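You operate a simulated robot arm through the tools that you are given. There is no shell and no other tool.

You run a simulated robot arm. Do the job below in one go: nothing can be reset, and whatever is moved stays where it is left.

JOB
Open the drawer sixty-one, fetch the hose clip from the middle shelf of the tall rack and set it in the inside of drawer sixty-one and shut the sixty-one again. Fetch the orange bag from the top of the rod bench and set it on top of the label sheets there. Any order will do. Set down upright: bag.

The check looks at the end state, three seconds after you hand in, the way a careful person would. Anything else that was tipped, shoved, dropped, spilled or broken makes it a failure. Flat cloth is picked up by pressing the open fingertips on it (5 to 10 N) and closing them slowly along it; thin cloth reads only 2 to 8 mm in the jaws.

ROBOT AND FRAMES
A 6-joint arm with a two-finger parallel gripper on a trunk, on a base that drives. Base frame: it is fixed to the floor where the robot stands at the start and does not move with it; the origin is under the middle of the robot, x ahead of it, y to its left, z up. Units: mm, rad, N and s.
Its first joint turns from -2.897 to 2.897 rad. Places, roughly: bag [-1750, 0, 750]; drawer sixty-one [-1800, -1900, 600]; hose clip [-2000, -2500, 1000]; inside of drawer sixty-one [-1900, -1900, 600]; label sheets [-1750, -250, 750]. Payload 3.91 kg.
The TCP is the grasp point between the finger pads, 30 mm short of the fingertips. In the tool frame z runs along the fingers and y along their closing line. The gripper opens to 110 mm. The fingers are 20 mm wide and 10 mm thick; the gripper's body (48 by 112 mm) begins 55 mm behind the TCP.
Orientation is that of the tool frame in the base frame, as a unit quaternion [x, y, z, w]. With the fingers straight down and closing along the base's y, the tool's x points along the base's -x, its y along +y and its z along -z.

CONTROLS
- The arm moves only by the tool servo_tool. Its argument "commands" is a list of rows, each an object (a shift or turn left out is 0, a gripper value left out holds the last) with "slide": the shift along the tool's x, y, z in mm, a list of three; "dr": the turn, a rotation vector about the tool's x, y, z in rad, a list of three; "jaw": the finger opening in mm, from 0 to 110. In form: [{"slide": [tx, ty, tz], "dr": [ax, ay, az], "jaw": jaw}, ...]. A call has 1 to 20 rows; each row is the pose to reach, as a shift and turn from the pose commanded when the call began, along the tool's axes at that moment. Each row takes 0.2 s and may step no farther than 50 mm and 0.15 rad from the row before; otherwise, or with a gripper value out of range, the whole call is refused. A pose out of reach is approached as far as the arm can. The call stops where the force on the tool passes 40 N (or 10 N more than at its start, if that is more) or the arm is blocked; 0.2 s more then pass. Each finger travels about 108 mm/s and halts on what it meets, pressing with about 35 N; the grip force reading is that of the motor and also rises with nothing between the fingers. The clock runs only during rows and for 0.2 s after the last one: add rows that repeat a pose to give the fingers time. The reply holds the time, the measured pose of the TCP, the force on the tool along the base axes, the opening and the grip force, in the units named above and with some noise, with the torque about the TCP (base axes, N m) and any sound that the robot's microphone picked up.
- Cameras (640 x 400 px; columns grow to the right, rows downward): "scene" is now at [749.1, -232.3, 888.4]; the picture's right is [-0.00, -0.80, 0.60], its down [-0.91, 0.24, 0.32] and it looks along [-0.41, -0.55, -0.73] (base axes); focal length 214 px, centre (320, 200). "wrist" rides on the gripper at [72, 17, -103] in the tool frame; the picture's right is [-0.23, 0.97, 0.00], its down [-0.76, -0.18, -0.62] and it looks along [-0.61, -0.14, 0.78] (tool axes); focal length 222 px, centre (320, 200). There is no depth. A picture from a camera that has moved, and an enlarged one, comes with that camera's place and axes in the base frame and with its lens.
- grab_frame(camera): a new picture of that camera. It takes no simulated time.
- drive_base(legs): drives the robot by 1 to 6 legs, each [ahead, left, turn to the left] in mm, mm and rad, along the robot's own axes; the way and the turn of a leg run together, so that a leg with both is an arc; at most 1500 mm and 3.142 rad a leg. The arm and the cameras ride along, it lands a little off, and it stops where it bumps. It gives what a move gives.
- head_to(pan, tilt): turns the head with the scene camera to pan (to the left, within 1.396 rad either way) and tilt (down, from -0.506 to 1.204), counted from straight ahead of the robot. It gives what a move gives.
- close_up(camera, box): a new picture of the part [left, top, right, bottom] of that camera's present view, enlarged. It takes no simulated time.
- close_job(): hands the job in; it is judged then, once.

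Nothing tells you exact positions but the pictures and the camera data. Unless the task says otherwise, let go and move clear before handing in.

The tools are called after ">>>" as name(argument=value, ...) on one line, values as JSON. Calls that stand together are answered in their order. servo_tool: Moves the arm, as the interface text tells. Its arguments: {"type":"object","properties":{"commands":{"type":"array"}},"required":["commands"]} The other tools are called the same way: drive_base (legs) drives the base; head_to (pan, tilt) turns the head that bears the scene camera; grab_frame (camera) takes a picture; close_up (camera, box) takes an enlarged picture of a part of a camera's view; close_job () hands the job in.

At the start:

```text
clock: 0.0
ee_pos: [678.2, -174.4, 830.9]
ee_rot: [0.0, 1.0, 0.001, 0.001]
wrist_force: [0.2, -0.4, -0.2]
wrist_torque: [0.01, 0.0, 0.0]
opening: 109.9
grasp_force: 0.0
robot x, y, heading: [2.2, -0.5, 0.007]
head pan, tilt: [-0.642, 0.417]
```

scene: 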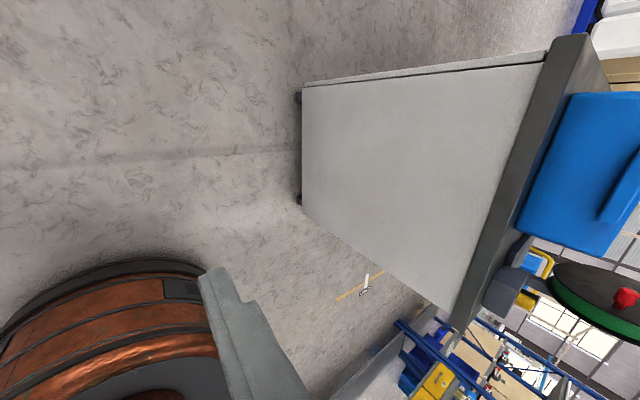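
wrist: 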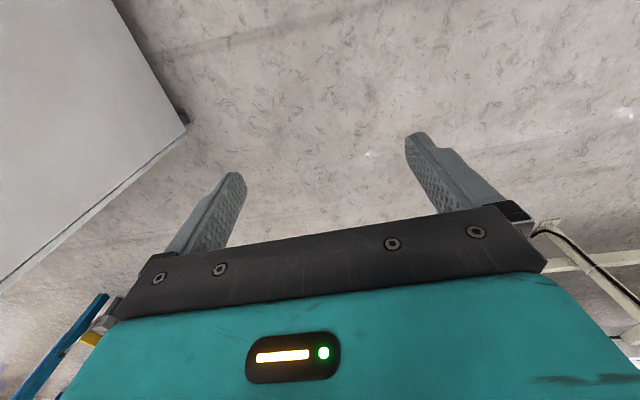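

The scene view is rolled on its side: a grey cabinet with a blue case on top, and racks behind it. I'll turn the head to find out how the camera moves before I drive anywhere.

>>> head_to(pan=0, tilt=0.3)

>>> grab_frame(camera="scene")

>>> grab_frame(camera="wrist")

```text
clock: 1.0
ee_pos: [678.1, -175.4, 831.8]
ee_rot: [0.0, 1.0, 0.0, -0.001]
wrist_force: [0.2, 0.0, 0.6]
wrist_torque: [-0.02, 0.03, 0.0]
opening: 109.9
grasp_force: 0.1
robot x, y, heading: [-0.4, 1.5, 0.002]
head pan, tilt: [0.0, 0.3]
```

```text
taken
camera scene: at [760.1, -177.0, 869.0], right [0.0, -1.0, 0.0], down [-0.96, 0.0, 0.3], along [-0.3, 0.0, -0.96], focal length 214 px, centre (320, 200)
```

scene: 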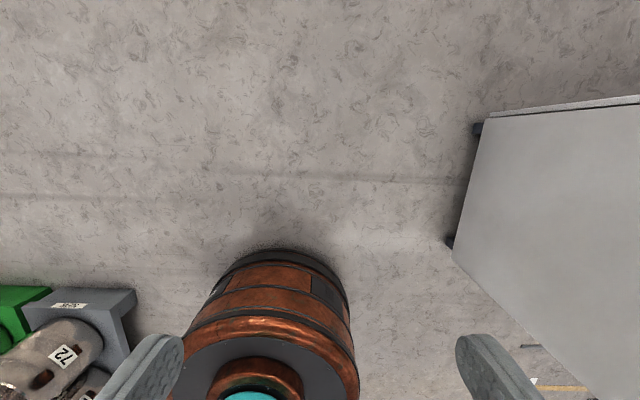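

```text
taken
camera wrist: at [605.7, -158.7, 934.0], right [0.23, 0.97, 0.0], down [0.76, -0.18, 0.62], along [0.61, -0.14, -0.78], focal length 222 px, centre (320, 200)
```

wrist: 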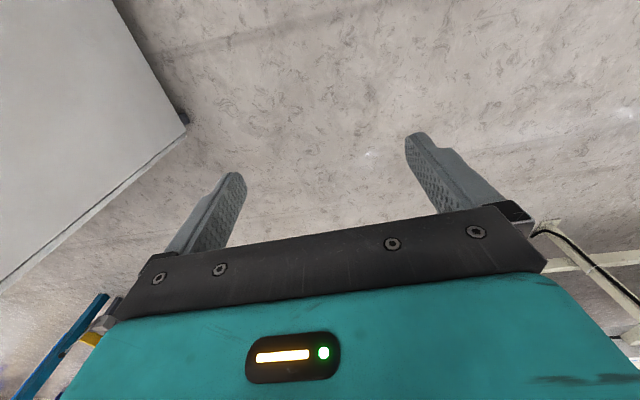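

The scene camera turns out to ride near the hand: straight ahead for it is along the fingers. I'll pan it both ways and look around before driving.

>>> head_to(pan=-1.39, tilt=0)

>>> grab_frame(camera="scene")

>>> head_to(pan=-1.39, tilt=0.9)

>>> grab_frame(camera="scene")

>>> head_to(pan=0, tilt=1.2)

>>> grab_frame(camera="scene")

>>> head_to(pan=1.39, tilt=0.9)

>>> grab_frame(camera="scene")

>>> head_to(pan=1.39, tilt=0)

>>> grab_frame(camera="scene")

```text
clock: 2.6
ee_pos: [678.4, -175.6, 830.4]
ee_rot: [0.0, 1.0, -0.001, 0.0]
wrist_force: [0.3, 0.3, 0.3]
wrist_torque: [0.05, 0.02, -0.01]
opening: 110.0
grasp_force: 0.0
robot x, y, heading: [1.2, 0.9, 0.003]
head pan, tilt: [-1.389, 0.0]
```

```text
taken
camera scene: at [787.7, -265.5, 946.1], right [0.0, -0.18, 0.98], down [-1.0, 0.0, 0.0], along [0.0, -0.98, -0.18], focal length 214 px, centre (320, 200)
```

scene: 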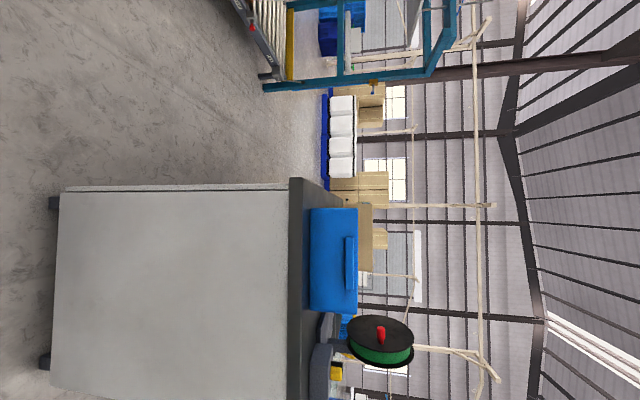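

```text
clock: 3.8
ee_pos: [678.8, -175.2, 830.7]
ee_rot: [0.0, 1.0, 0.0, 0.0]
wrist_force: [0.2, -0.6, -0.1]
wrist_torque: [-0.01, 0.0, -0.02]
opening: 109.9
grasp_force: 0.0
robot x, y, heading: [-1.2, 1.0, -0.0]
head pan, tilt: [-1.389, 0.901]
```

```text
taken
camera scene: at [707.8, -251.2, 948.7], right [0.0, -0.18, 0.98], down [-0.62, 0.77, 0.14], along [-0.78, -0.61, -0.11], focal length 214 px, centre (320, 200)
```

scene: 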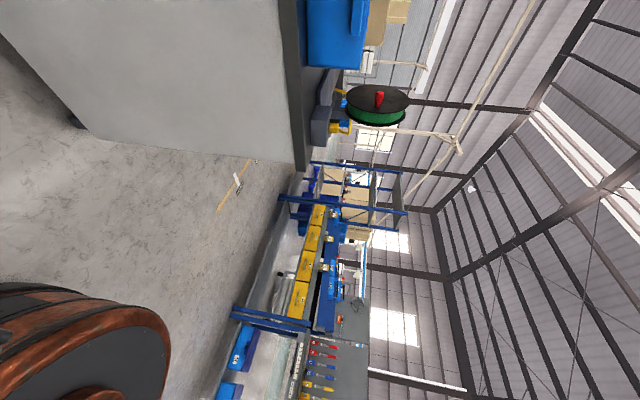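

```text
clock: 5.3
ee_pos: [678.4, -175.1, 831.5]
ee_rot: [0.0, 1.0, -0.001, 0.0]
wrist_force: [0.8, 1.3, 0.2]
wrist_torque: [0.02, -0.01, 0.01]
opening: 110.0
grasp_force: 0.1
robot x, y, heading: [1.5, 0.9, -0.001]
head pan, tilt: [0.0, 1.201]
```

```text
taken
camera scene: at [688.0, -176.9, 906.4], right [0.0, -1.0, 0.0], down [-0.36, 0.0, 0.93], along [-0.93, 0.0, -0.36], focal length 214 px, centre (320, 200)
```

scene: 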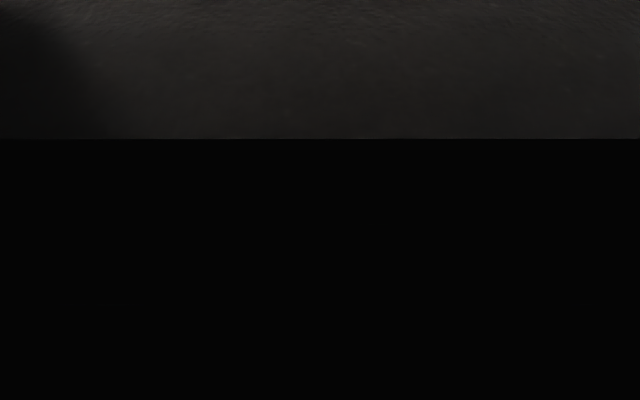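

```text
clock: 6.8
ee_pos: [677.3, -176.3, 831.6]
ee_rot: [-0.001, 1.0, 0.001, 0.0]
wrist_force: [-0.1, 0.9, 0.0]
wrist_torque: [0.0, -0.05, 0.01]
opening: 110.0
grasp_force: 0.0
robot x, y, heading: [-0.4, -1.1, -0.004]
head pan, tilt: [1.389, 0.901]
```

```text
taken
camera scene: at [707.8, -102.6, 948.7], right [0.0, -0.18, -0.98], down [-0.62, -0.77, 0.14], along [-0.78, 0.61, -0.11], focal length 214 px, centre (320, 200)
```

scene: 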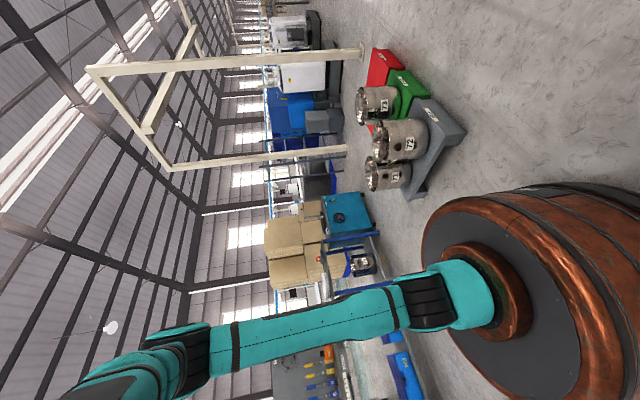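

```text
clock: 8.0
ee_pos: [677.7, -175.3, 831.8]
ee_rot: [0.0, 1.0, 0.0, 0.0]
wrist_force: [0.2, 0.1, -1.0]
wrist_torque: [0.02, 0.02, 0.0]
opening: 110.2
grasp_force: 0.0
robot x, y, heading: [2.0, 2.4, 0.005]
head pan, tilt: [1.389, 0.0]
```

```text
taken
camera scene: at [787.8, -88.4, 946.1], right [0.0, -0.18, -0.98], down [-1.0, 0.0, 0.0], along [0.0, 0.98, -0.18], focal length 214 px, centre (320, 200)
```

scene: 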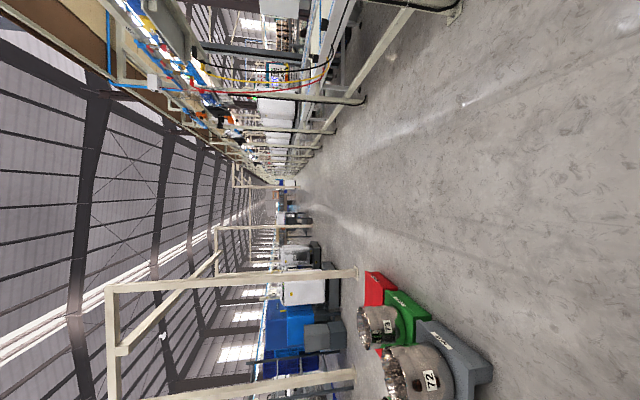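

I'm standing between a grey cabinet on my right and low pot stands on my left, and the benches and racks are behind me. I'll lift the arm a little and turn around to the left over the low pots, then look at the work side.

>>> servo_tool(commands=[{"slide": [30, 0, -40]}, {"slide": [60, 0, -80]}, {"slide": [90, 0, -120]}])

>>> drive_base(legs=[[0, 0, 1.57], [0, 0, 1.57]])

>>> head_to(pan=0, tilt=-0.5)

>>> grab_frame(camera="scene")

>>> grab_frame(camera="wrist")

```text
clock: 8.8
ee_pos: [587.8, -177.7, 949.7]
ee_rot: [0.001, 1.0, 0.0, -0.001]
wrist_force: [0.1, 0.0, -0.7]
wrist_torque: [0.0, 0.06, 0.0]
opening: 109.9
grasp_force: 0.1
robot x, y, heading: [1.6, 2.3, 0.001]
head pan, tilt: [1.389, 0.0]
```

```text
clock: 16.7
ee_pos: [-573.1, 217.6, 950.3]
ee_rot: [0.999, -0.034, -0.001, 0.001]
wrist_force: [-0.4, 0.4, 0.0]
wrist_torque: [0.0, 0.03, -0.01]
opening: 110.1
grasp_force: 0.1
robot x, y, heading: [1.1, -2.9, 3.077]
head pan, tilt: [1.389, 0.0]
```

```text
clock: 18.2
ee_pos: [-573.8, 217.3, 950.8]
ee_rot: [0.999, -0.034, 0.0, 0.0]
wrist_force: [-0.3, 0.6, 0.5]
wrist_torque: [0.0, -0.02, 0.01]
opening: 110.0
grasp_force: 0.0
robot x, y, heading: [2.8, -2.0, 3.069]
head pan, tilt: [0.0, -0.499]
```

```text
taken
camera scene: at [-723.2, 226.0, 1014.3], right [0.07, 1.0, 0.0], down [0.88, -0.06, -0.48], along [-0.48, 0.03, -0.88], focal length 214 px, centre (320, 200)
```

scene: 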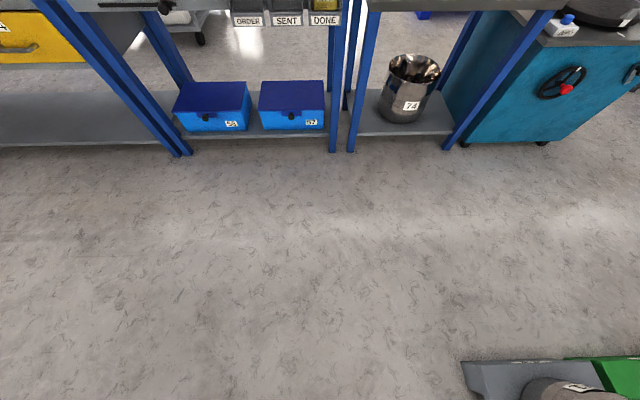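

```text
taken
camera wrist: at [-502.1, 195.2, 1052.9], right [-0.29, -0.96, 0.0], down [-0.75, 0.23, 0.62], along [-0.6, 0.18, -0.78], focal length 222 px, centre (320, 200)
```

wrist: 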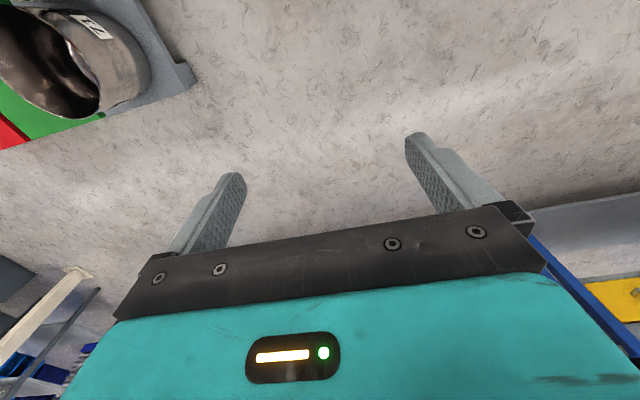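

I now face the benches: blue-legged workbenches with bins under them. I'll pitch the hand up so the hand camera looks level at the bench tops and rack.

>>> servo_tool(commands=[{"dr": [0, -0.15, 0]}, {"dr": [0, -0.3, 0]}, {"dr": [0, -0.45, 0]}, {"dr": [0, -0.6, 0]}, {"dr": [0, -0.75, 0]}])

>>> grab_frame(camera="scene")

>>> head_to(pan=0.9, tilt=-0.5)

>>> grab_frame(camera="scene")

>>> head_to(pan=-0.7, tilt=-0.5)

>>> grab_frame(camera="scene")

```text
clock: 19.4
ee_pos: [-572.8, 217.5, 951.1]
ee_rot: [0.929, -0.031, -0.367, -0.012]
wrist_force: [-0.1, -0.3, -1.1]
wrist_torque: [0.03, -0.01, -0.01]
opening: 109.9
grasp_force: 0.1
robot x, y, heading: [0.9, 0.6, 3.074]
head pan, tilt: [0.0, -0.499]
```

```text
taken
camera scene: at [-639.3, 220.4, 1100.2], right [0.07, 1.0, 0.0], down [0.31, -0.02, -0.95], along [-0.95, 0.07, -0.31], focal length 214 px, centre (320, 200)
```

scene: 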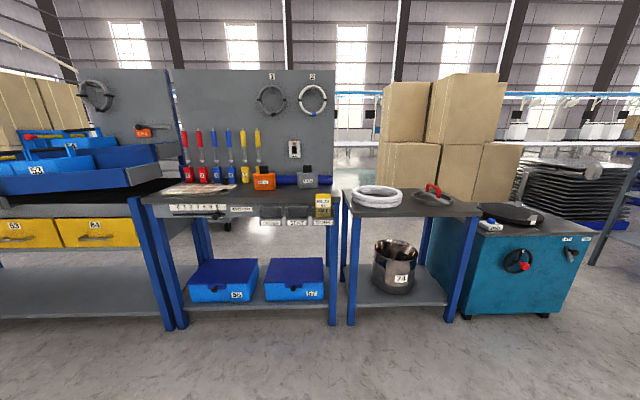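

```text
clock: 20.6
ee_pos: [-572.9, 216.4, 951.5]
ee_rot: [0.93, -0.032, -0.367, -0.013]
wrist_force: [0.3, -0.3, 0.9]
wrist_torque: [-0.02, -0.02, -0.02]
opening: 109.9
grasp_force: 0.1
robot x, y, heading: [5.5, 1.7, 3.078]
head pan, tilt: [0.901, -0.499]
```

```text
taken
camera scene: at [-626.0, 166.8, 1118.4], right [-0.49, 0.66, -0.57], down [0.41, -0.4, -0.82], along [-0.77, -0.64, -0.07], focal length 214 px, centre (320, 200)
```

scene: 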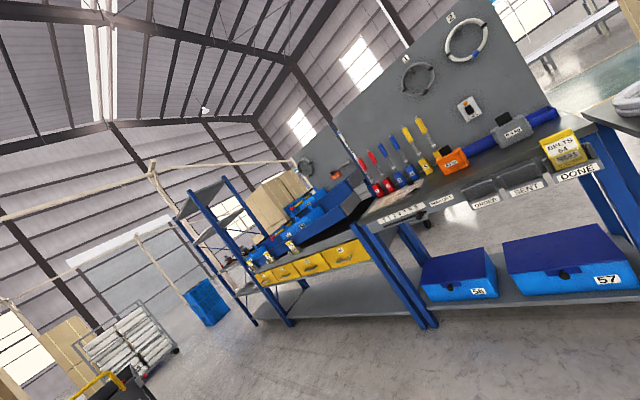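

```text
clock: 22.3
ee_pos: [-573.1, 217.6, 950.3]
ee_rot: [0.93, -0.031, -0.366, -0.013]
wrist_force: [0.1, -0.1, 0.0]
wrist_torque: [0.01, 0.01, -0.01]
opening: 110.1
grasp_force: 0.0
robot x, y, heading: [-1.2, -1.2, 3.075]
head pan, tilt: [-0.7, -0.499]
```

```text
taken
camera scene: at [-626.0, 262.7, 1111.4], right [0.49, 0.73, 0.47], down [0.41, 0.28, -0.87], along [-0.77, 0.62, -0.17], focal length 214 px, centre (320, 200)
```

scene: 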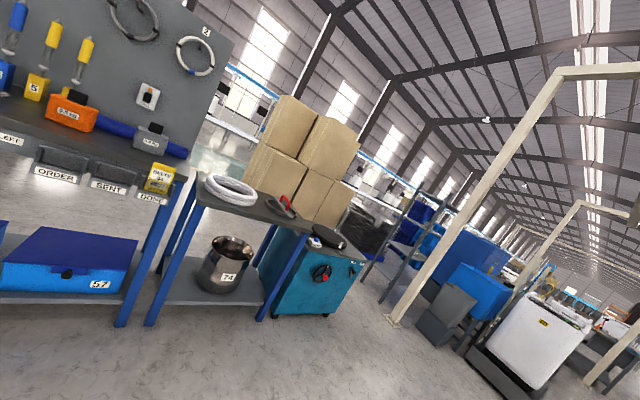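

I see the rod bench with an orange bag and the papers, the yellow drawers on the next bench to the left, and the blue rack beyond. I'll zoom in on these.

>>> head_to(pan=0, tilt=-0.4)

>>> close_up(camera="scene", box=[130, 80, 350, 220])

>>> head_to(pan=0.6, tilt=-0.4)

>>> grab_frame(camera="scene")

>>> close_up(camera="scene", box=[0, 60, 320, 260])

```text
clock: 23.4
ee_pos: [-572.5, 216.6, 951.2]
ee_rot: [0.93, -0.032, -0.366, -0.012]
wrist_force: [0.0, -0.3, 0.4]
wrist_torque: [0.0, 0.0, 0.01]
opening: 110.3
grasp_force: 0.0
robot x, y, heading: [-1.7, -1.9, 3.072]
head pan, tilt: [0.0, -0.4]
```

```text
2.86 times, centred on (240, 150) of scene
camera zoom: at [-638.8, 220.4, 1090.6], right [0.07, 1.0, 0.0], down [0.41, -0.03, -0.91], along [-0.91, 0.06, -0.41], focal length 613 px, centre (549, 343)
```

zoom: 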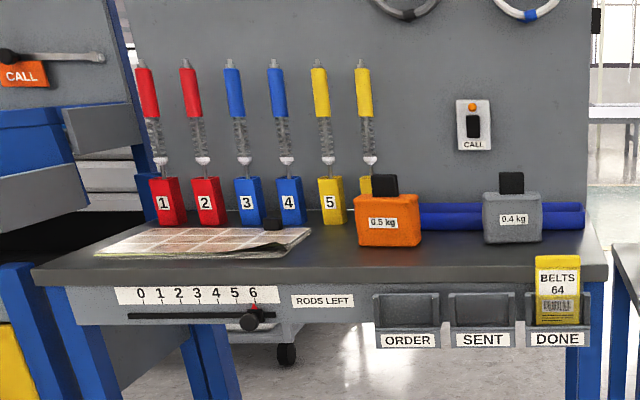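

```text
clock: 24.4
ee_pos: [-571.9, 216.1, 951.4]
ee_rot: [0.93, -0.032, -0.366, -0.013]
wrist_force: [-0.1, -0.2, 0.0]
wrist_torque: [-0.02, -0.03, 0.02]
opening: 110.2
grasp_force: 0.0
robot x, y, heading: [0.3, -3.1, 3.071]
head pan, tilt: [0.6, -0.4]
```

```text
taken
camera scene: at [-632.9, 178.6, 1100.0], right [-0.33, 0.85, -0.41], down [0.44, -0.25, -0.86], along [-0.84, -0.46, -0.29], focal length 214 px, centre (320, 200)
```

scene: 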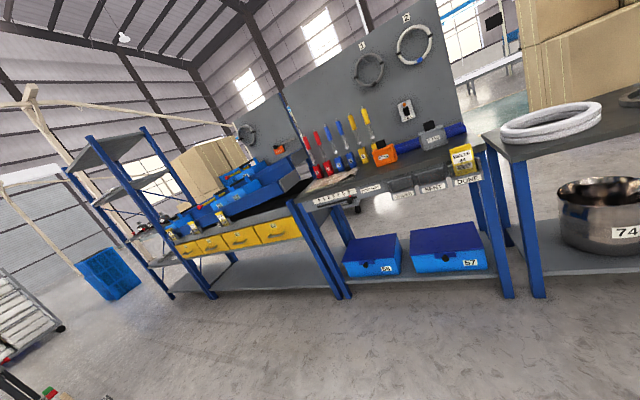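

```text
2.00 times, centred on (160, 160) of scene
camera zoom: at [-632.9, 178.6, 1100.0], right [-0.33, 0.85, -0.41], down [0.44, -0.25, -0.86], along [-0.84, -0.46, -0.29], focal length 429 px, centre (640, 280)
```

zoom: 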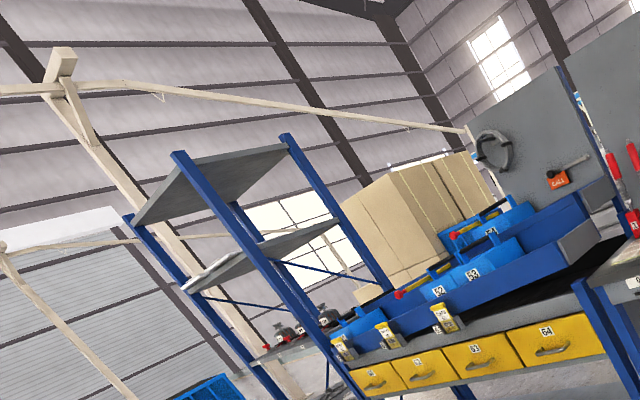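

The orange bag (0.5 kg, with a black handle) stands on the rod bench, and the sheets lie to its left with something small and dark at their back edge. I'll drive up in front of the rod bench for a closer look.

>>> drive_base(legs=[[0, 0, 0.07], [950, 120, 0]])

>>> head_to(pan=0.4, tilt=0.0)

>>> grab_frame(camera="scene")

>>> grab_frame(camera="wrist")

```text
clock: 29.8
ee_pos: [-1530.2, 92.5, 949.9]
ee_rot: [0.93, -0.015, -0.367, -0.006]
wrist_force: [0.8, 0.5, -0.6]
wrist_torque: [0.03, -0.01, -0.03]
opening: 109.6
grasp_force: 0.1
robot x, y, heading: [-945.8, -103.4, 3.11]
head pan, tilt: [0.6, -0.4]
```

```text
clock: 30.7
ee_pos: [-1529.1, 92.1, 950.9]
ee_rot: [0.93, -0.016, -0.366, -0.006]
wrist_force: [-0.8, 0.1, -0.3]
wrist_torque: [0.0, -0.03, -0.02]
opening: 109.9
grasp_force: 0.1
robot x, y, heading: [-951.2, -105.9, 3.111]
head pan, tilt: [0.4, 0.0]
```

```text
taken
camera scene: at [-1579.3, 58.0, 1061.1], right [-0.23, 0.93, -0.28], down [0.73, -0.03, -0.68], along [-0.64, -0.37, -0.67], focal length 214 px, centre (320, 200)
```

scene: 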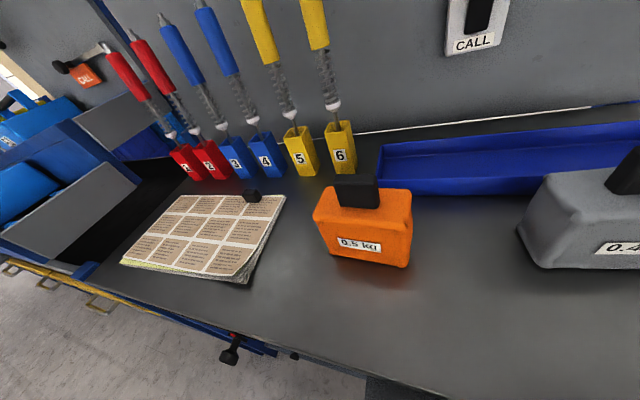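

```text
taken
camera wrist: at [-1406.7, 71.5, 976.0], right [-0.2, -0.97, 0.15], down [-0.13, 0.18, 0.98], along [-0.97, 0.17, -0.16], focal length 222 px, centre (320, 200)
```

wrist: 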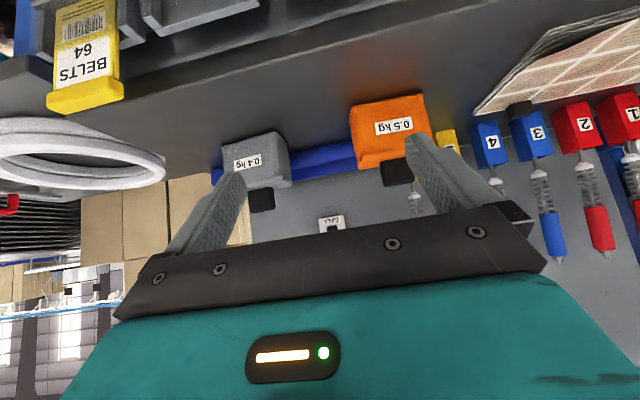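

The bench top comes out at z≈789. The bag's front-bottom edge is near x −1723 and it runs y −57 to 58; the sheets cover about x −1670…−1860 from y −172 leftward. I'll turn the hand down and look from above.

>>> servo_tool(commands=[{"dr": [0, 0.15, 0]}, {"dr": [0, 0.3, 0]}, {"dr": [0, 0.45, 0]}, {"dr": [0, 0.6, 0]}, {"dr": [0, 0.75, 0]}, {"dr": [0, 0.75, 0]}])

>>> servo_tool(commands=[{"slide": [0, 0, -40], "dr": [0, 0, 0.15]}, {"slide": [0, 0, -80], "dr": [0, 0, 0.3]}, {"slide": [0, 0, -120], "dr": [0, 0, 0.45]}, {"slide": [0, 0, -150], "dr": [0, 0, 0.6]}, {"slide": [0, 0, -150], "dr": [0, 0, 0.75]}, {"slide": [0, 0, -150], "dr": [0, 0, 0.9]}, {"slide": [0, 0, -150], "dr": [0, 0, 1.05]}, {"slide": [0, 0, -150], "dr": [0, 0, 1.2]}, {"slide": [0, 0, -150], "dr": [0, 0, 1.35]}, {"slide": [0, 0, -150], "dr": [0, 0, 1.5]}, {"slide": [0, 0, -150], "dr": [0, 0, 1.6]}])

>>> head_to(pan=0.3, tilt=0.3)

>>> grab_frame(camera="scene")

>>> grab_frame(camera="wrist")

```text
clock: 32.1
ee_pos: [-1529.2, 93.3, 949.9]
ee_rot: [1.0, -0.016, 0.001, 0.0]
wrist_force: [-0.6, 0.3, 0.3]
wrist_torque: [0.0, -0.03, -0.08]
opening: 110.0
grasp_force: 0.1
robot x, y, heading: [-953.6, -103.3, 3.113]
head pan, tilt: [0.4, 0.0]
```

```text
clock: 34.5
ee_pos: [-1529.2, 92.9, 1100.7]
ee_rot: [-0.684, 0.73, 0.0, 0.0]
wrist_force: [-0.2, -0.2, -0.3]
wrist_torque: [0.0, 0.04, -0.01]
opening: 110.1
grasp_force: 0.0
robot x, y, heading: [-946.5, -103.6, 3.115]
head pan, tilt: [0.4, 0.0]
```

```text
clock: 35.3
ee_pos: [-1528.4, 92.9, 1100.1]
ee_rot: [-0.685, 0.729, 0.0, 0.0]
wrist_force: [-0.1, -1.3, -0.1]
wrist_torque: [0.0, -0.02, 0.01]
opening: 110.4
grasp_force: 0.1
robot x, y, heading: [-952.2, -106.2, 3.11]
head pan, tilt: [0.3, 0.3]
```

```text
taken
camera scene: at [-1551.8, 175.7, 1142.7], right [0.95, -0.06, -0.3], down [0.03, -0.96, 0.28], along [-0.3, -0.28, -0.91], focal length 214 px, centre (320, 200)
```

scene: 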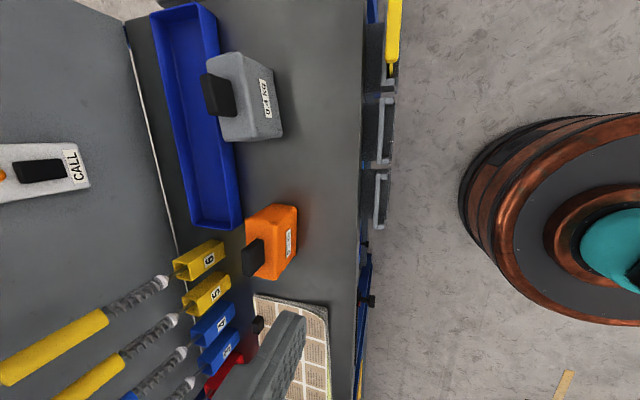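

```text
taken
camera wrist: at [-1550.5, 21.7, 1203.5], right [-0.96, 0.29, 0.0], down [0.23, 0.75, 0.62], along [0.18, 0.6, -0.78], focal length 222 px, centre (320, 200)
```

wrist: 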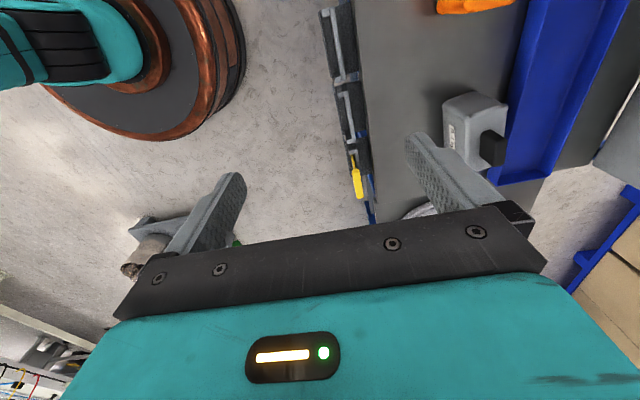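

From above the bag is a narrow block with its black handle on top and a label facing the front. I'll bring the hand over it, closing along its depth, and measure before going down.

>>> servo_tool(commands=[{"slide": [18, 37, 0]}, {"slide": [36, 73, 0]}, {"slide": [54, 110, 5]}, {"slide": [71, 147, 10]}, {"slide": [89, 183, 20]}, {"slide": [107, 220, 30]}, {"slide": [107, 220, 30]}])

>>> head_to(pan=0, tilt=0.45)

>>> grab_frame(camera="scene")

>>> grab_frame(camera="wrist")

```text
clock: 36.9
ee_pos: [-1758.8, -1.1, 1072.1]
ee_rot: [-0.685, 0.729, 0.0, 0.0]
wrist_force: [-0.9, 0.6, -0.3]
wrist_torque: [-0.03, 0.0, 0.02]
opening: 110.2
grasp_force: 0.0
robot x, y, heading: [-949.9, -100.9, 3.101]
head pan, tilt: [0.3, 0.3]
```

```text
clock: 37.7
ee_pos: [-1758.8, -1.0, 1073.0]
ee_rot: [-0.685, 0.729, 0.0, 0.0]
wrist_force: [-0.6, 0.6, 0.2]
wrist_torque: [0.02, 0.02, -0.03]
opening: 109.8
grasp_force: 0.1
robot x, y, heading: [-951.6, -109.2, 3.112]
head pan, tilt: [0.0, 0.45]
```

```text
taken
camera scene: at [-1754.4, 65.8, 1111.1], right [1.0, -0.06, 0.0], down [-0.06, -0.9, 0.43], along [-0.03, -0.43, -0.9], focal length 214 px, centre (320, 200)
```

scene: 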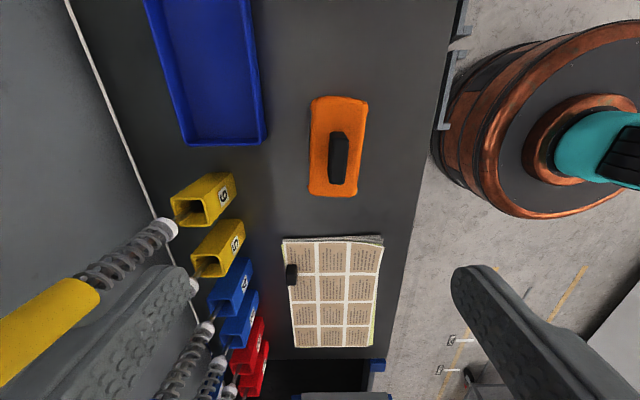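

```text
taken
camera wrist: at [-1779.7, -72.5, 1174.7], right [-0.96, 0.29, 0.0], down [0.23, 0.75, 0.62], along [0.18, 0.6, -0.78], focal length 222 px, centre (320, 200)
```

wrist: 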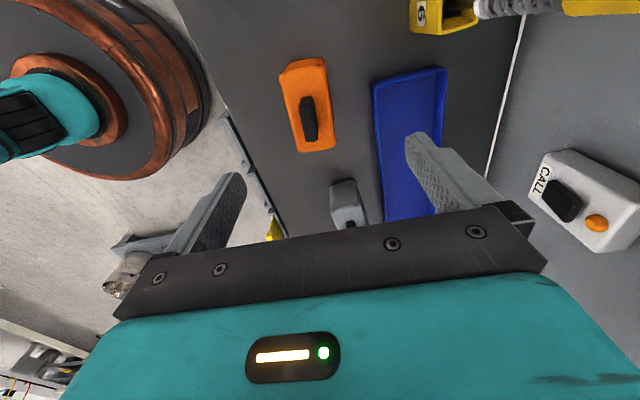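

The bag's centre is near (−1738, 8), about 66 mm deep and 116 mm wide, with the top at about z 856 and the handle at about 885. I'll zoom in to judge the handle shape and the sheets.

>>> close_up(camera="scene", box=[270, 80, 410, 210])

>>> close_up(camera="scene", box=[260, 220, 410, 360])

>>> close_up(camera="wrist", box=[250, 40, 400, 240])

```text
3.08 times, centred on (340, 145) of scene
camera zoom: at [-1754.4, 65.8, 1111.1], right [1.0, -0.06, 0.0], down [-0.06, -0.9, 0.43], along [-0.03, -0.43, -0.9], focal length 660 px, centre (258, 369)
```

zoom: 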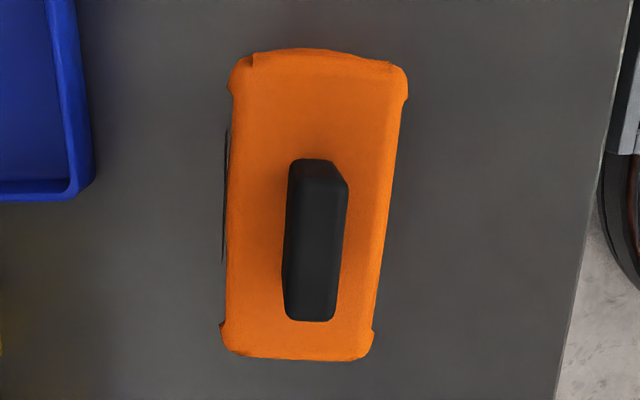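

```text
2.86 times, centred on (335, 290) of scene
camera zoom: at [-1754.4, 65.8, 1111.1], right [1.0, -0.06, 0.0], down [-0.06, -0.9, 0.43], along [-0.03, -0.43, -0.9], focal length 613 px, centre (277, -57)
```

zoom: 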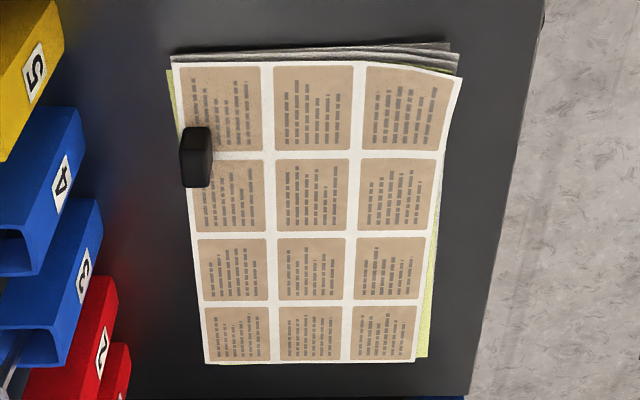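

```text
2.00 times, centred on (325, 140) of wrist
camera zoom: at [-1779.7, -72.5, 1174.7], right [-0.96, 0.29, 0.0], down [0.23, 0.75, 0.62], along [0.18, 0.6, -0.78], focal length 444 px, centre (310, 320)
```

zoom: 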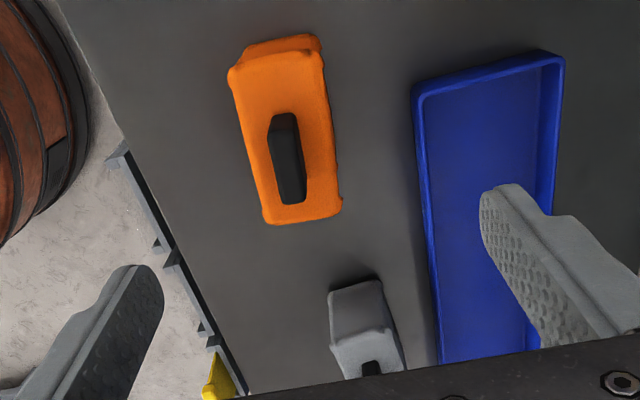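

The handle is a small black block about 16 mm thick, spanning z≈890–920 on top of the bag. I'll go down partway with the jaws at 60 mm and check the alignment.

>>> servo_tool(commands=[{"slide": [-6, -8, 35], "jaw": 60}, {"slide": [-12, -17, 75], "jaw": 60}, {"slide": [-12, -17, 93], "jaw": 60}])

>>> head_to(pan=0, tilt=0.7)

>>> grab_frame(camera="scene")

>>> grab_frame(camera="wrist")

```text
clock: 38.5
ee_pos: [-1738.7, 9.2, 978.6]
ee_rot: [-0.684, 0.729, 0.001, -0.001]
wrist_force: [-0.3, -0.4, 0.0]
wrist_torque: [-0.01, 0.01, 0.01]
opening: 60.3
grasp_force: 0.0
robot x, y, heading: [-949.5, -104.6, 3.109]
head pan, tilt: [0.0, 0.45]
```

```text
clock: 39.3
ee_pos: [-1739.2, 9.5, 976.7]
ee_rot: [-0.684, 0.729, 0.0, 0.0]
wrist_force: [-0.6, 0.1, 0.1]
wrist_torque: [-0.02, 0.01, 0.0]
opening: 59.9
grasp_force: 0.1
robot x, y, heading: [-950.9, -100.7, 3.105]
head pan, tilt: [0.0, 0.7]
```

```text
taken
camera scene: at [-1736.9, 54.9, 1024.2], right [1.0, -0.06, 0.0], down [-0.05, -0.76, 0.64], along [-0.04, -0.64, -0.77], focal length 214 px, centre (320, 200)
```

scene: 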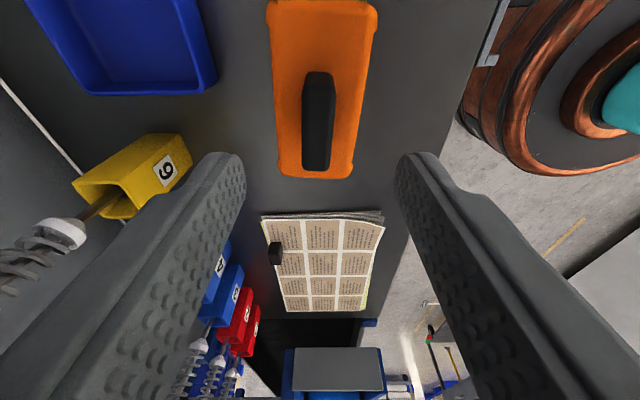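

```text
taken
camera wrist: at [-1760.9, -61.3, 1080.8], right [-0.96, 0.29, 0.0], down [0.23, 0.75, 0.62], along [0.18, 0.6, -0.78], focal length 222 px, centre (320, 200)
```

wrist: 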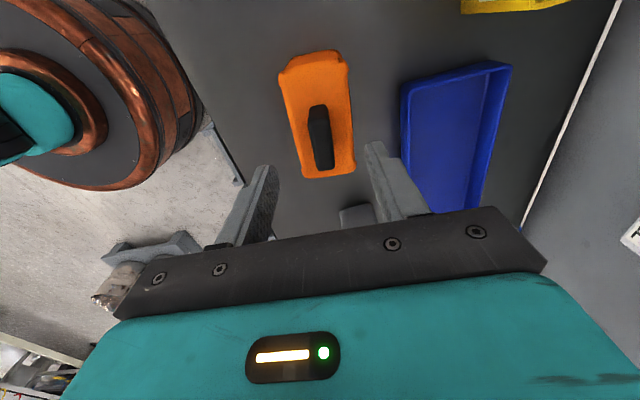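

The handle centre comes out near (−1740, 12) with its top at about z 912, nicely between the fingers. I'll go down onto it and close.

>>> servo_tool(commands=[{"slide": [-2, 1, 25], "dr": [0, 0, 0.02]}, {"slide": [-2, 1, 45], "dr": [0, 0, 0.04]}, {"slide": [-2, 1, 58], "dr": [0, 0, 0.04]}, {"slide": [-2, 1, 58], "dr": [0, 0, 0.04]}])

>>> grab_frame(camera="scene")

>>> grab_frame(camera="wrist")

```text
clock: 40.3
ee_pos: [-1740.0, 13.0, 919.1]
ee_rot: [-0.67, 0.742, 0.0, -0.001]
wrist_force: [-0.2, -0.1, 0.6]
wrist_torque: [0.0, 0.01, 0.0]
opening: 59.9
grasp_force: 0.1
robot x, y, heading: [-949.1, -103.3, 3.109]
head pan, tilt: [0.0, 0.7]
```

```text
taken
camera scene: at [-1735.2, 57.4, 964.8], right [0.99, -0.1, 0.0], down [-0.08, -0.76, 0.64], along [-0.07, -0.64, -0.77], focal length 214 px, centre (320, 200)
```

scene: 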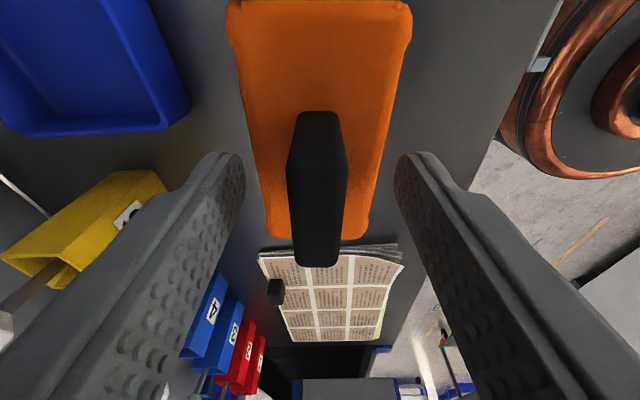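

```text
taken
camera wrist: at [-1763.9, -57.6, 1021.4], right [-0.95, 0.33, 0.0], down [0.26, 0.74, 0.62], along [0.2, 0.59, -0.78], focal length 222 px, centre (320, 200)
```

wrist: 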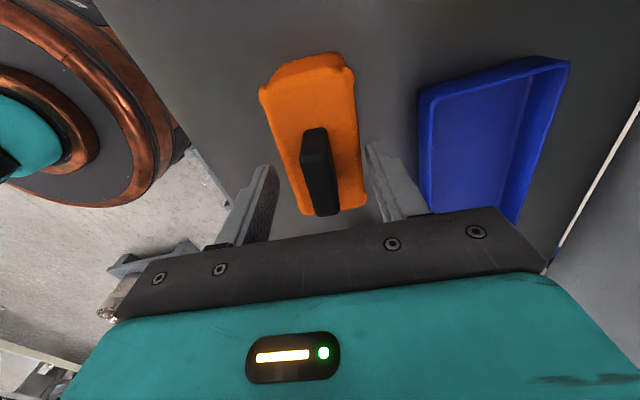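

The fingers straddle the handle (its top is nearer z 922), with the tips about 10 mm above the bag. Closing now, then lifting.

>>> servo_tool(commands=[{"jaw": 20}, {"jaw": 5}, {"jaw": 5}, {"jaw": 5}, {"jaw": 5}])

>>> servo_tool(commands=[{"slide": [0, 0, -15]}, {"slide": [0, 0, -35]}, {"slide": [0, 0, -60]}, {"slide": [0, 0, -60]}])

>>> grab_frame(camera="scene")

>>> grab_frame(camera="wrist")

```text
clock: 41.5
ee_pos: [-1740.0, 13.0, 918.1]
ee_rot: [-0.67, 0.742, 0.0, -0.001]
wrist_force: [-0.7, -1.2, -0.5]
wrist_torque: [0.04, -0.05, 0.0]
opening: 15.9
grasp_force: 35.0
robot x, y, heading: [-950.3, -103.9, 3.108]
head pan, tilt: [0.0, 0.7]
```

```text
clock: 42.5
ee_pos: [-1739.4, 12.8, 979.2]
ee_rot: [-0.67, 0.743, 0.001, 0.001]
wrist_force: [-0.2, 0.6, -5.5]
wrist_torque: [0.03, -0.01, -0.01]
opening: 15.8
grasp_force: 35.3
robot x, y, heading: [-950.5, -105.1, 3.116]
head pan, tilt: [0.0, 0.7]
```

```text
taken
camera scene: at [-1734.5, 57.3, 1024.9], right [0.99, -0.1, 0.0], down [-0.08, -0.76, 0.64], along [-0.07, -0.64, -0.77], focal length 214 px, centre (320, 200)
```

scene: 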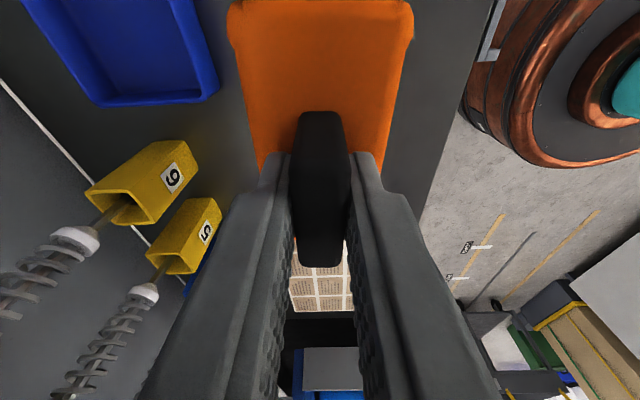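

```text
taken
camera wrist: at [-1763.3, -57.7, 1081.5], right [-0.95, 0.33, 0.0], down [0.26, 0.74, 0.62], along [0.2, 0.59, -0.78], focal length 222 px, centre (320, 200)
```

wrist: 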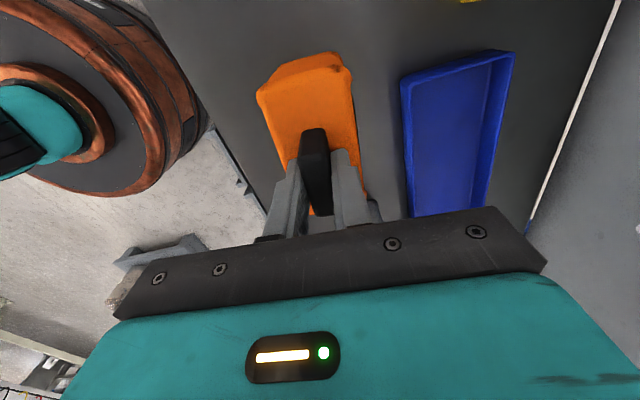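

The bag is held firmly (weight about 5 N). The sheets span roughly x −1840…−1665 and y −170…−475, with a clip at (−1831, −242). I'll carry the bag over the middle, to about (−1746, −310).

>>> servo_tool(commands=[{"slide": [30, -3, 0]}, {"slide": [75, -6, 0]}, {"slide": [120, -10, 0]}, {"slide": [165, -14, 0]}, {"slide": [210, -18, 0]}, {"slide": [255, -22, 0]}, {"slide": [295, -25, 0]}, {"slide": [321, -27, 0]}, {"slide": [321, -27, 0]}])

>>> head_to(pan=0, tilt=0.3)

>>> grab_frame(camera="scene")

>>> grab_frame(camera="wrist")

```text
clock: 44.5
ee_pos: [-1743.8, -309.9, 980.1]
ee_rot: [-0.669, 0.743, -0.001, 0.001]
wrist_force: [0.2, -0.2, -4.7]
wrist_torque: [0.0, -0.01, 0.0]
opening: 16.0
grasp_force: 34.8
robot x, y, heading: [-951.6, -103.6, 3.108]
head pan, tilt: [0.0, 0.7]
```

```text
clock: 45.3
ee_pos: [-1743.7, -310.0, 980.1]
ee_rot: [-0.669, 0.743, 0.0, -0.001]
wrist_force: [-0.6, 0.3, -4.5]
wrist_torque: [-0.02, 0.0, 0.02]
opening: 15.9
grasp_force: 34.9
robot x, y, heading: [-951.4, -106.1, 3.115]
head pan, tilt: [0.0, 0.3]
```

```text
taken
camera scene: at [-1735.5, -229.6, 1017.6], right [0.99, -0.1, 0.0], down [-0.1, -0.95, 0.3], along [-0.03, -0.29, -0.96], focal length 214 px, centre (320, 200)
```

scene: 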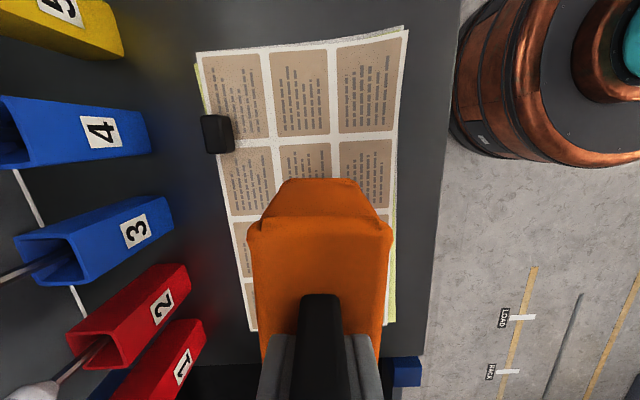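

```text
taken
camera wrist: at [-1767.9, -380.5, 1082.6], right [-0.95, 0.33, 0.0], down [0.26, 0.74, 0.62], along [0.2, 0.59, -0.78], focal length 222 px, centre (320, 200)
```

wrist: 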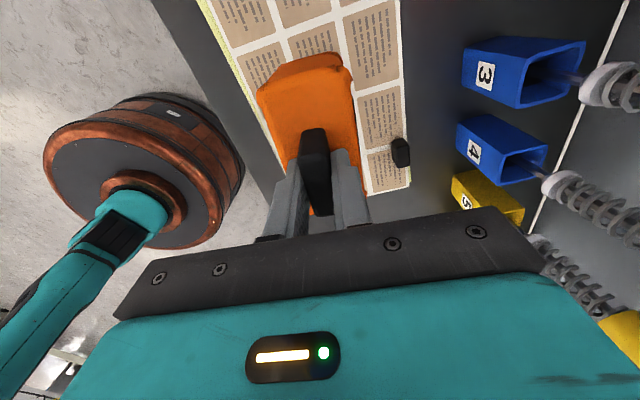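

The bag hangs over the middle of the sheets, clear of the clip. Lowering gently until the sheets take the weight.

>>> servo_tool(commands=[{"slide": [0, 5, 20]}, {"slide": [0, 5, 38]}, {"slide": [0, 5, 46]}, {"slide": [0, 5, 46]}])

>>> servo_tool(commands=[{"slide": [0, 0, 2]}, {"slide": [0, 0, 4]}, {"slide": [0, 0, 4]}])

>>> grab_frame(camera="scene")

```text
clock: 46.3
ee_pos: [-1750.2, -309.0, 933.3]
ee_rot: [-0.671, 0.742, 0.0, 0.0]
wrist_force: [-0.5, -0.1, -4.8]
wrist_torque: [0.0, 0.0, 0.0]
opening: 15.6
grasp_force: 35.0
robot x, y, heading: [-951.9, -106.6, 3.111]
head pan, tilt: [0.0, 0.3]
```

```text
clock: 47.1
ee_pos: [-1749.8, -308.7, 930.4]
ee_rot: [-0.669, 0.743, -0.001, 0.0]
wrist_force: [-0.8, -0.7, -5.0]
wrist_torque: [-0.01, 0.0, 0.0]
opening: 16.0
grasp_force: 35.0
robot x, y, heading: [-945.9, -106.8, 3.109]
head pan, tilt: [0.0, 0.3]
```

```text
taken
camera scene: at [-1742.0, -227.8, 967.3], right [0.99, -0.1, 0.0], down [-0.1, -0.95, 0.3], along [-0.03, -0.29, -0.96], focal length 214 px, centre (320, 200)
```

scene: 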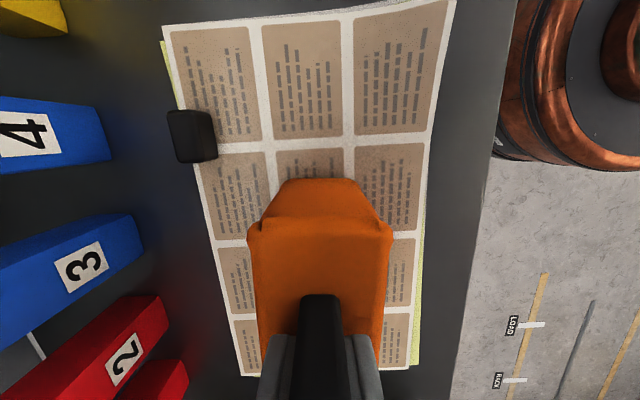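

>>> servo_tool(commands=[{"slide": [0, 0, 1.5]}, {"slide": [0, 0, 3]}, {"slide": [0, 0, 3]}])

>>> servo_tool(commands=[{"slide": [0, 0, 1.5]}, {"slide": [0, 0, 3]}, {"slide": [0, 0, 3]}])

```text
clock: 47.9
ee_pos: [-1750.1, -307.2, 928.1]
ee_rot: [-0.67, 0.742, 0.001, -0.002]
wrist_force: [-4.9, -0.5, 20.6]
wrist_torque: [0.67, -0.19, 0.03]
opening: 15.7
grasp_force: 35.0
robot x, y, heading: [-952.7, -102.1, 3.11]
head pan, tilt: [0.0, 0.3]
```

```text
clock: 48.7
ee_pos: [-1751.7, -308.5, 925.1]
ee_rot: [-0.67, 0.743, 0.001, 0.0]
wrist_force: [-5.7, 1.3, 31.2]
wrist_torque: [-0.01, -0.06, -0.05]
opening: 15.7
grasp_force: 34.8
robot x, y, heading: [-951.7, -102.8, 3.107]
head pan, tilt: [0.0, 0.3]
```

The bag rests on the sheets and I'm pressing a little too hard. I'll ease up, open the jaws and rise clear.

>>> servo_tool(commands=[{"slide": [0, 0, -2]}, {"slide": [0, 0, -3]}, {"slide": [0, 0, -3]}])

>>> servo_tool(commands=[{"jaw": 25}, {"jaw": 45}, {"jaw": 45}, {"slide": [0, 0, -20], "jaw": 45}, {"slide": [0, 0, -60], "jaw": 45}, {"slide": [0, 0, -110], "jaw": 45}, {"slide": [0, 0, -150], "jaw": 45}])

>>> grab_frame(camera="scene")

>>> grab_frame(camera="wrist")

```text
clock: 49.5
ee_pos: [-1750.6, -309.4, 926.3]
ee_rot: [-0.67, 0.742, 0.0, 0.001]
wrist_force: [0.0, -0.9, -5.6]
wrist_torque: [0.0, 0.02, -0.01]
opening: 15.8
grasp_force: 34.7
robot x, y, heading: [-951.0, -105.7, 3.109]
head pan, tilt: [0.0, 0.3]
```

```text
clock: 51.1
ee_pos: [-1750.8, -310.7, 1079.4]
ee_rot: [-0.67, 0.742, 0.001, 0.0]
wrist_force: [0.2, -0.7, 0.4]
wrist_torque: [0.02, 0.01, 0.01]
opening: 45.1
grasp_force: 0.1
robot x, y, heading: [-953.1, -107.9, 3.111]
head pan, tilt: [0.0, 0.3]
```

```text
taken
camera scene: at [-1742.2, -230.0, 1116.7], right [0.99, -0.1, 0.0], down [-0.1, -0.95, 0.3], along [-0.03, -0.29, -0.96], focal length 214 px, centre (320, 200)
```

scene: 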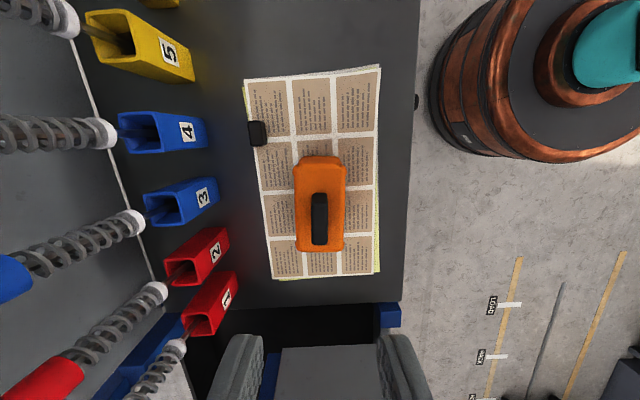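

```text
taken
camera wrist: at [-1774.7, -381.0, 1181.7], right [-0.95, 0.33, 0.0], down [0.26, 0.74, 0.62], along [0.2, 0.59, -0.78], focal length 222 px, centre (320, 200)
```

wrist: 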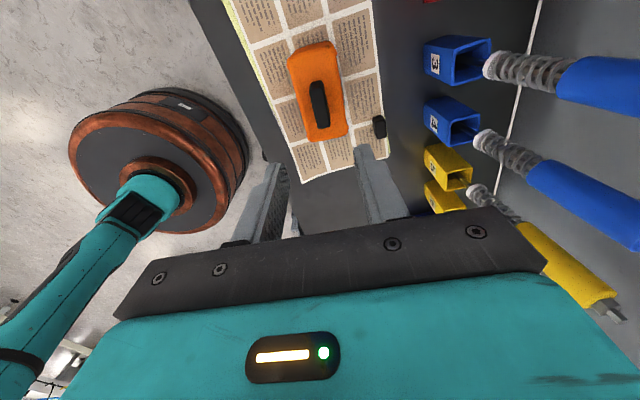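

The bag stands upright on the sheets. Now I'll draw the arm back toward the robot and turn the hand to look forward again.

>>> servo_tool(commands=[{"slide": [0, -45, 0]}, {"slide": [0, -90, 0]}, {"slide": [0, -135, 0]}, {"slide": [0, -180, 0]}, {"slide": [0, -225, 0]}, {"slide": [0, -260, 0]}, {"slide": [-40, -280, 0], "dr": [0, 0, -0.1]}, {"slide": [-80, -290, 0], "dr": [0, 0, -0.25]}, {"slide": [-120, -290, 0], "dr": [0, 0, -0.4]}, {"slide": [-150, -290, 0], "dr": [0, 0, -0.55]}, {"slide": [-180, -290, 0], "dr": [0, 0, -0.7]}, {"slide": [-200, -290, 0], "dr": [0, 0, -0.85]}, {"slide": [-200, -290, 0], "dr": [0, 0, -1.0]}, {"slide": [-200, -290, 0], "dr": [0, 0, -1.15]}, {"slide": [-200, -290, 0], "dr": [0, 0, -1.3]}, {"slide": [-200, -290, 0], "dr": [0, 0, -1.45]}, {"slide": [-200, -290, 0], "dr": [0, 0, -1.6]}])

>>> servo_tool(commands=[{"dr": [0, -0.15, 0]}, {"dr": [0, -0.3, 0]}, {"dr": [0, -0.45, 0]}, {"dr": [0, -0.6, 0]}, {"dr": [0, -0.75, 0]}])

>>> head_to(pan=0.9, tilt=-0.2)

>>> grab_frame(camera="scene")

```text
clock: 54.7
ee_pos: [-1441.7, -140.1, 1075.8]
ee_rot: [0.999, -0.037, -0.001, -0.001]
wrist_force: [0.2, -0.1, 0.6]
wrist_torque: [0.05, -0.03, 0.0]
opening: 45.1
grasp_force: 0.0
robot x, y, heading: [-948.2, -104.7, 3.112]
head pan, tilt: [0.0, 0.3]
```

```text
clock: 55.9
ee_pos: [-1440.8, -140.5, 1076.0]
ee_rot: [0.929, -0.034, -0.368, -0.013]
wrist_force: [0.0, -0.4, -0.4]
wrist_torque: [0.01, -0.01, 0.03]
opening: 45.0
grasp_force: 0.0
robot x, y, heading: [-947.8, -105.2, 3.107]
head pan, tilt: [0.0, 0.3]
```

```text
clock: 57.1
ee_pos: [-1441.2, -140.1, 1077.1]
ee_rot: [0.93, -0.034, -0.366, -0.013]
wrist_force: [0.3, 0.0, 0.0]
wrist_torque: [-0.01, 0.01, -0.01]
opening: 45.0
grasp_force: 0.0
robot x, y, heading: [-949.5, -104.3, 3.11]
head pan, tilt: [0.901, -0.201]
```

```text
taken
camera scene: at [-1485.8, -203.5, 1221.5], right [-0.49, 0.66, -0.57], down [0.62, -0.2, -0.76], along [-0.62, -0.72, -0.31], focal length 214 px, centre (320, 200)
```

scene: 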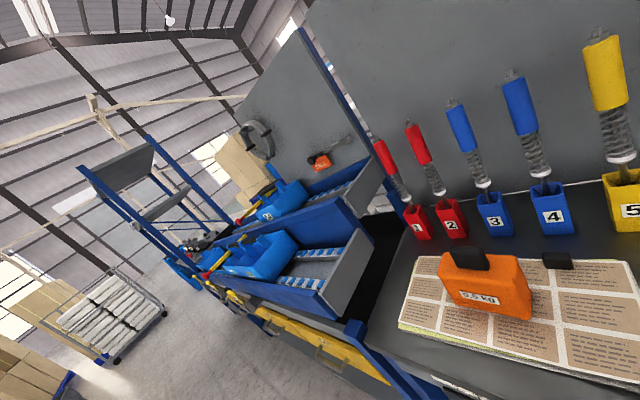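

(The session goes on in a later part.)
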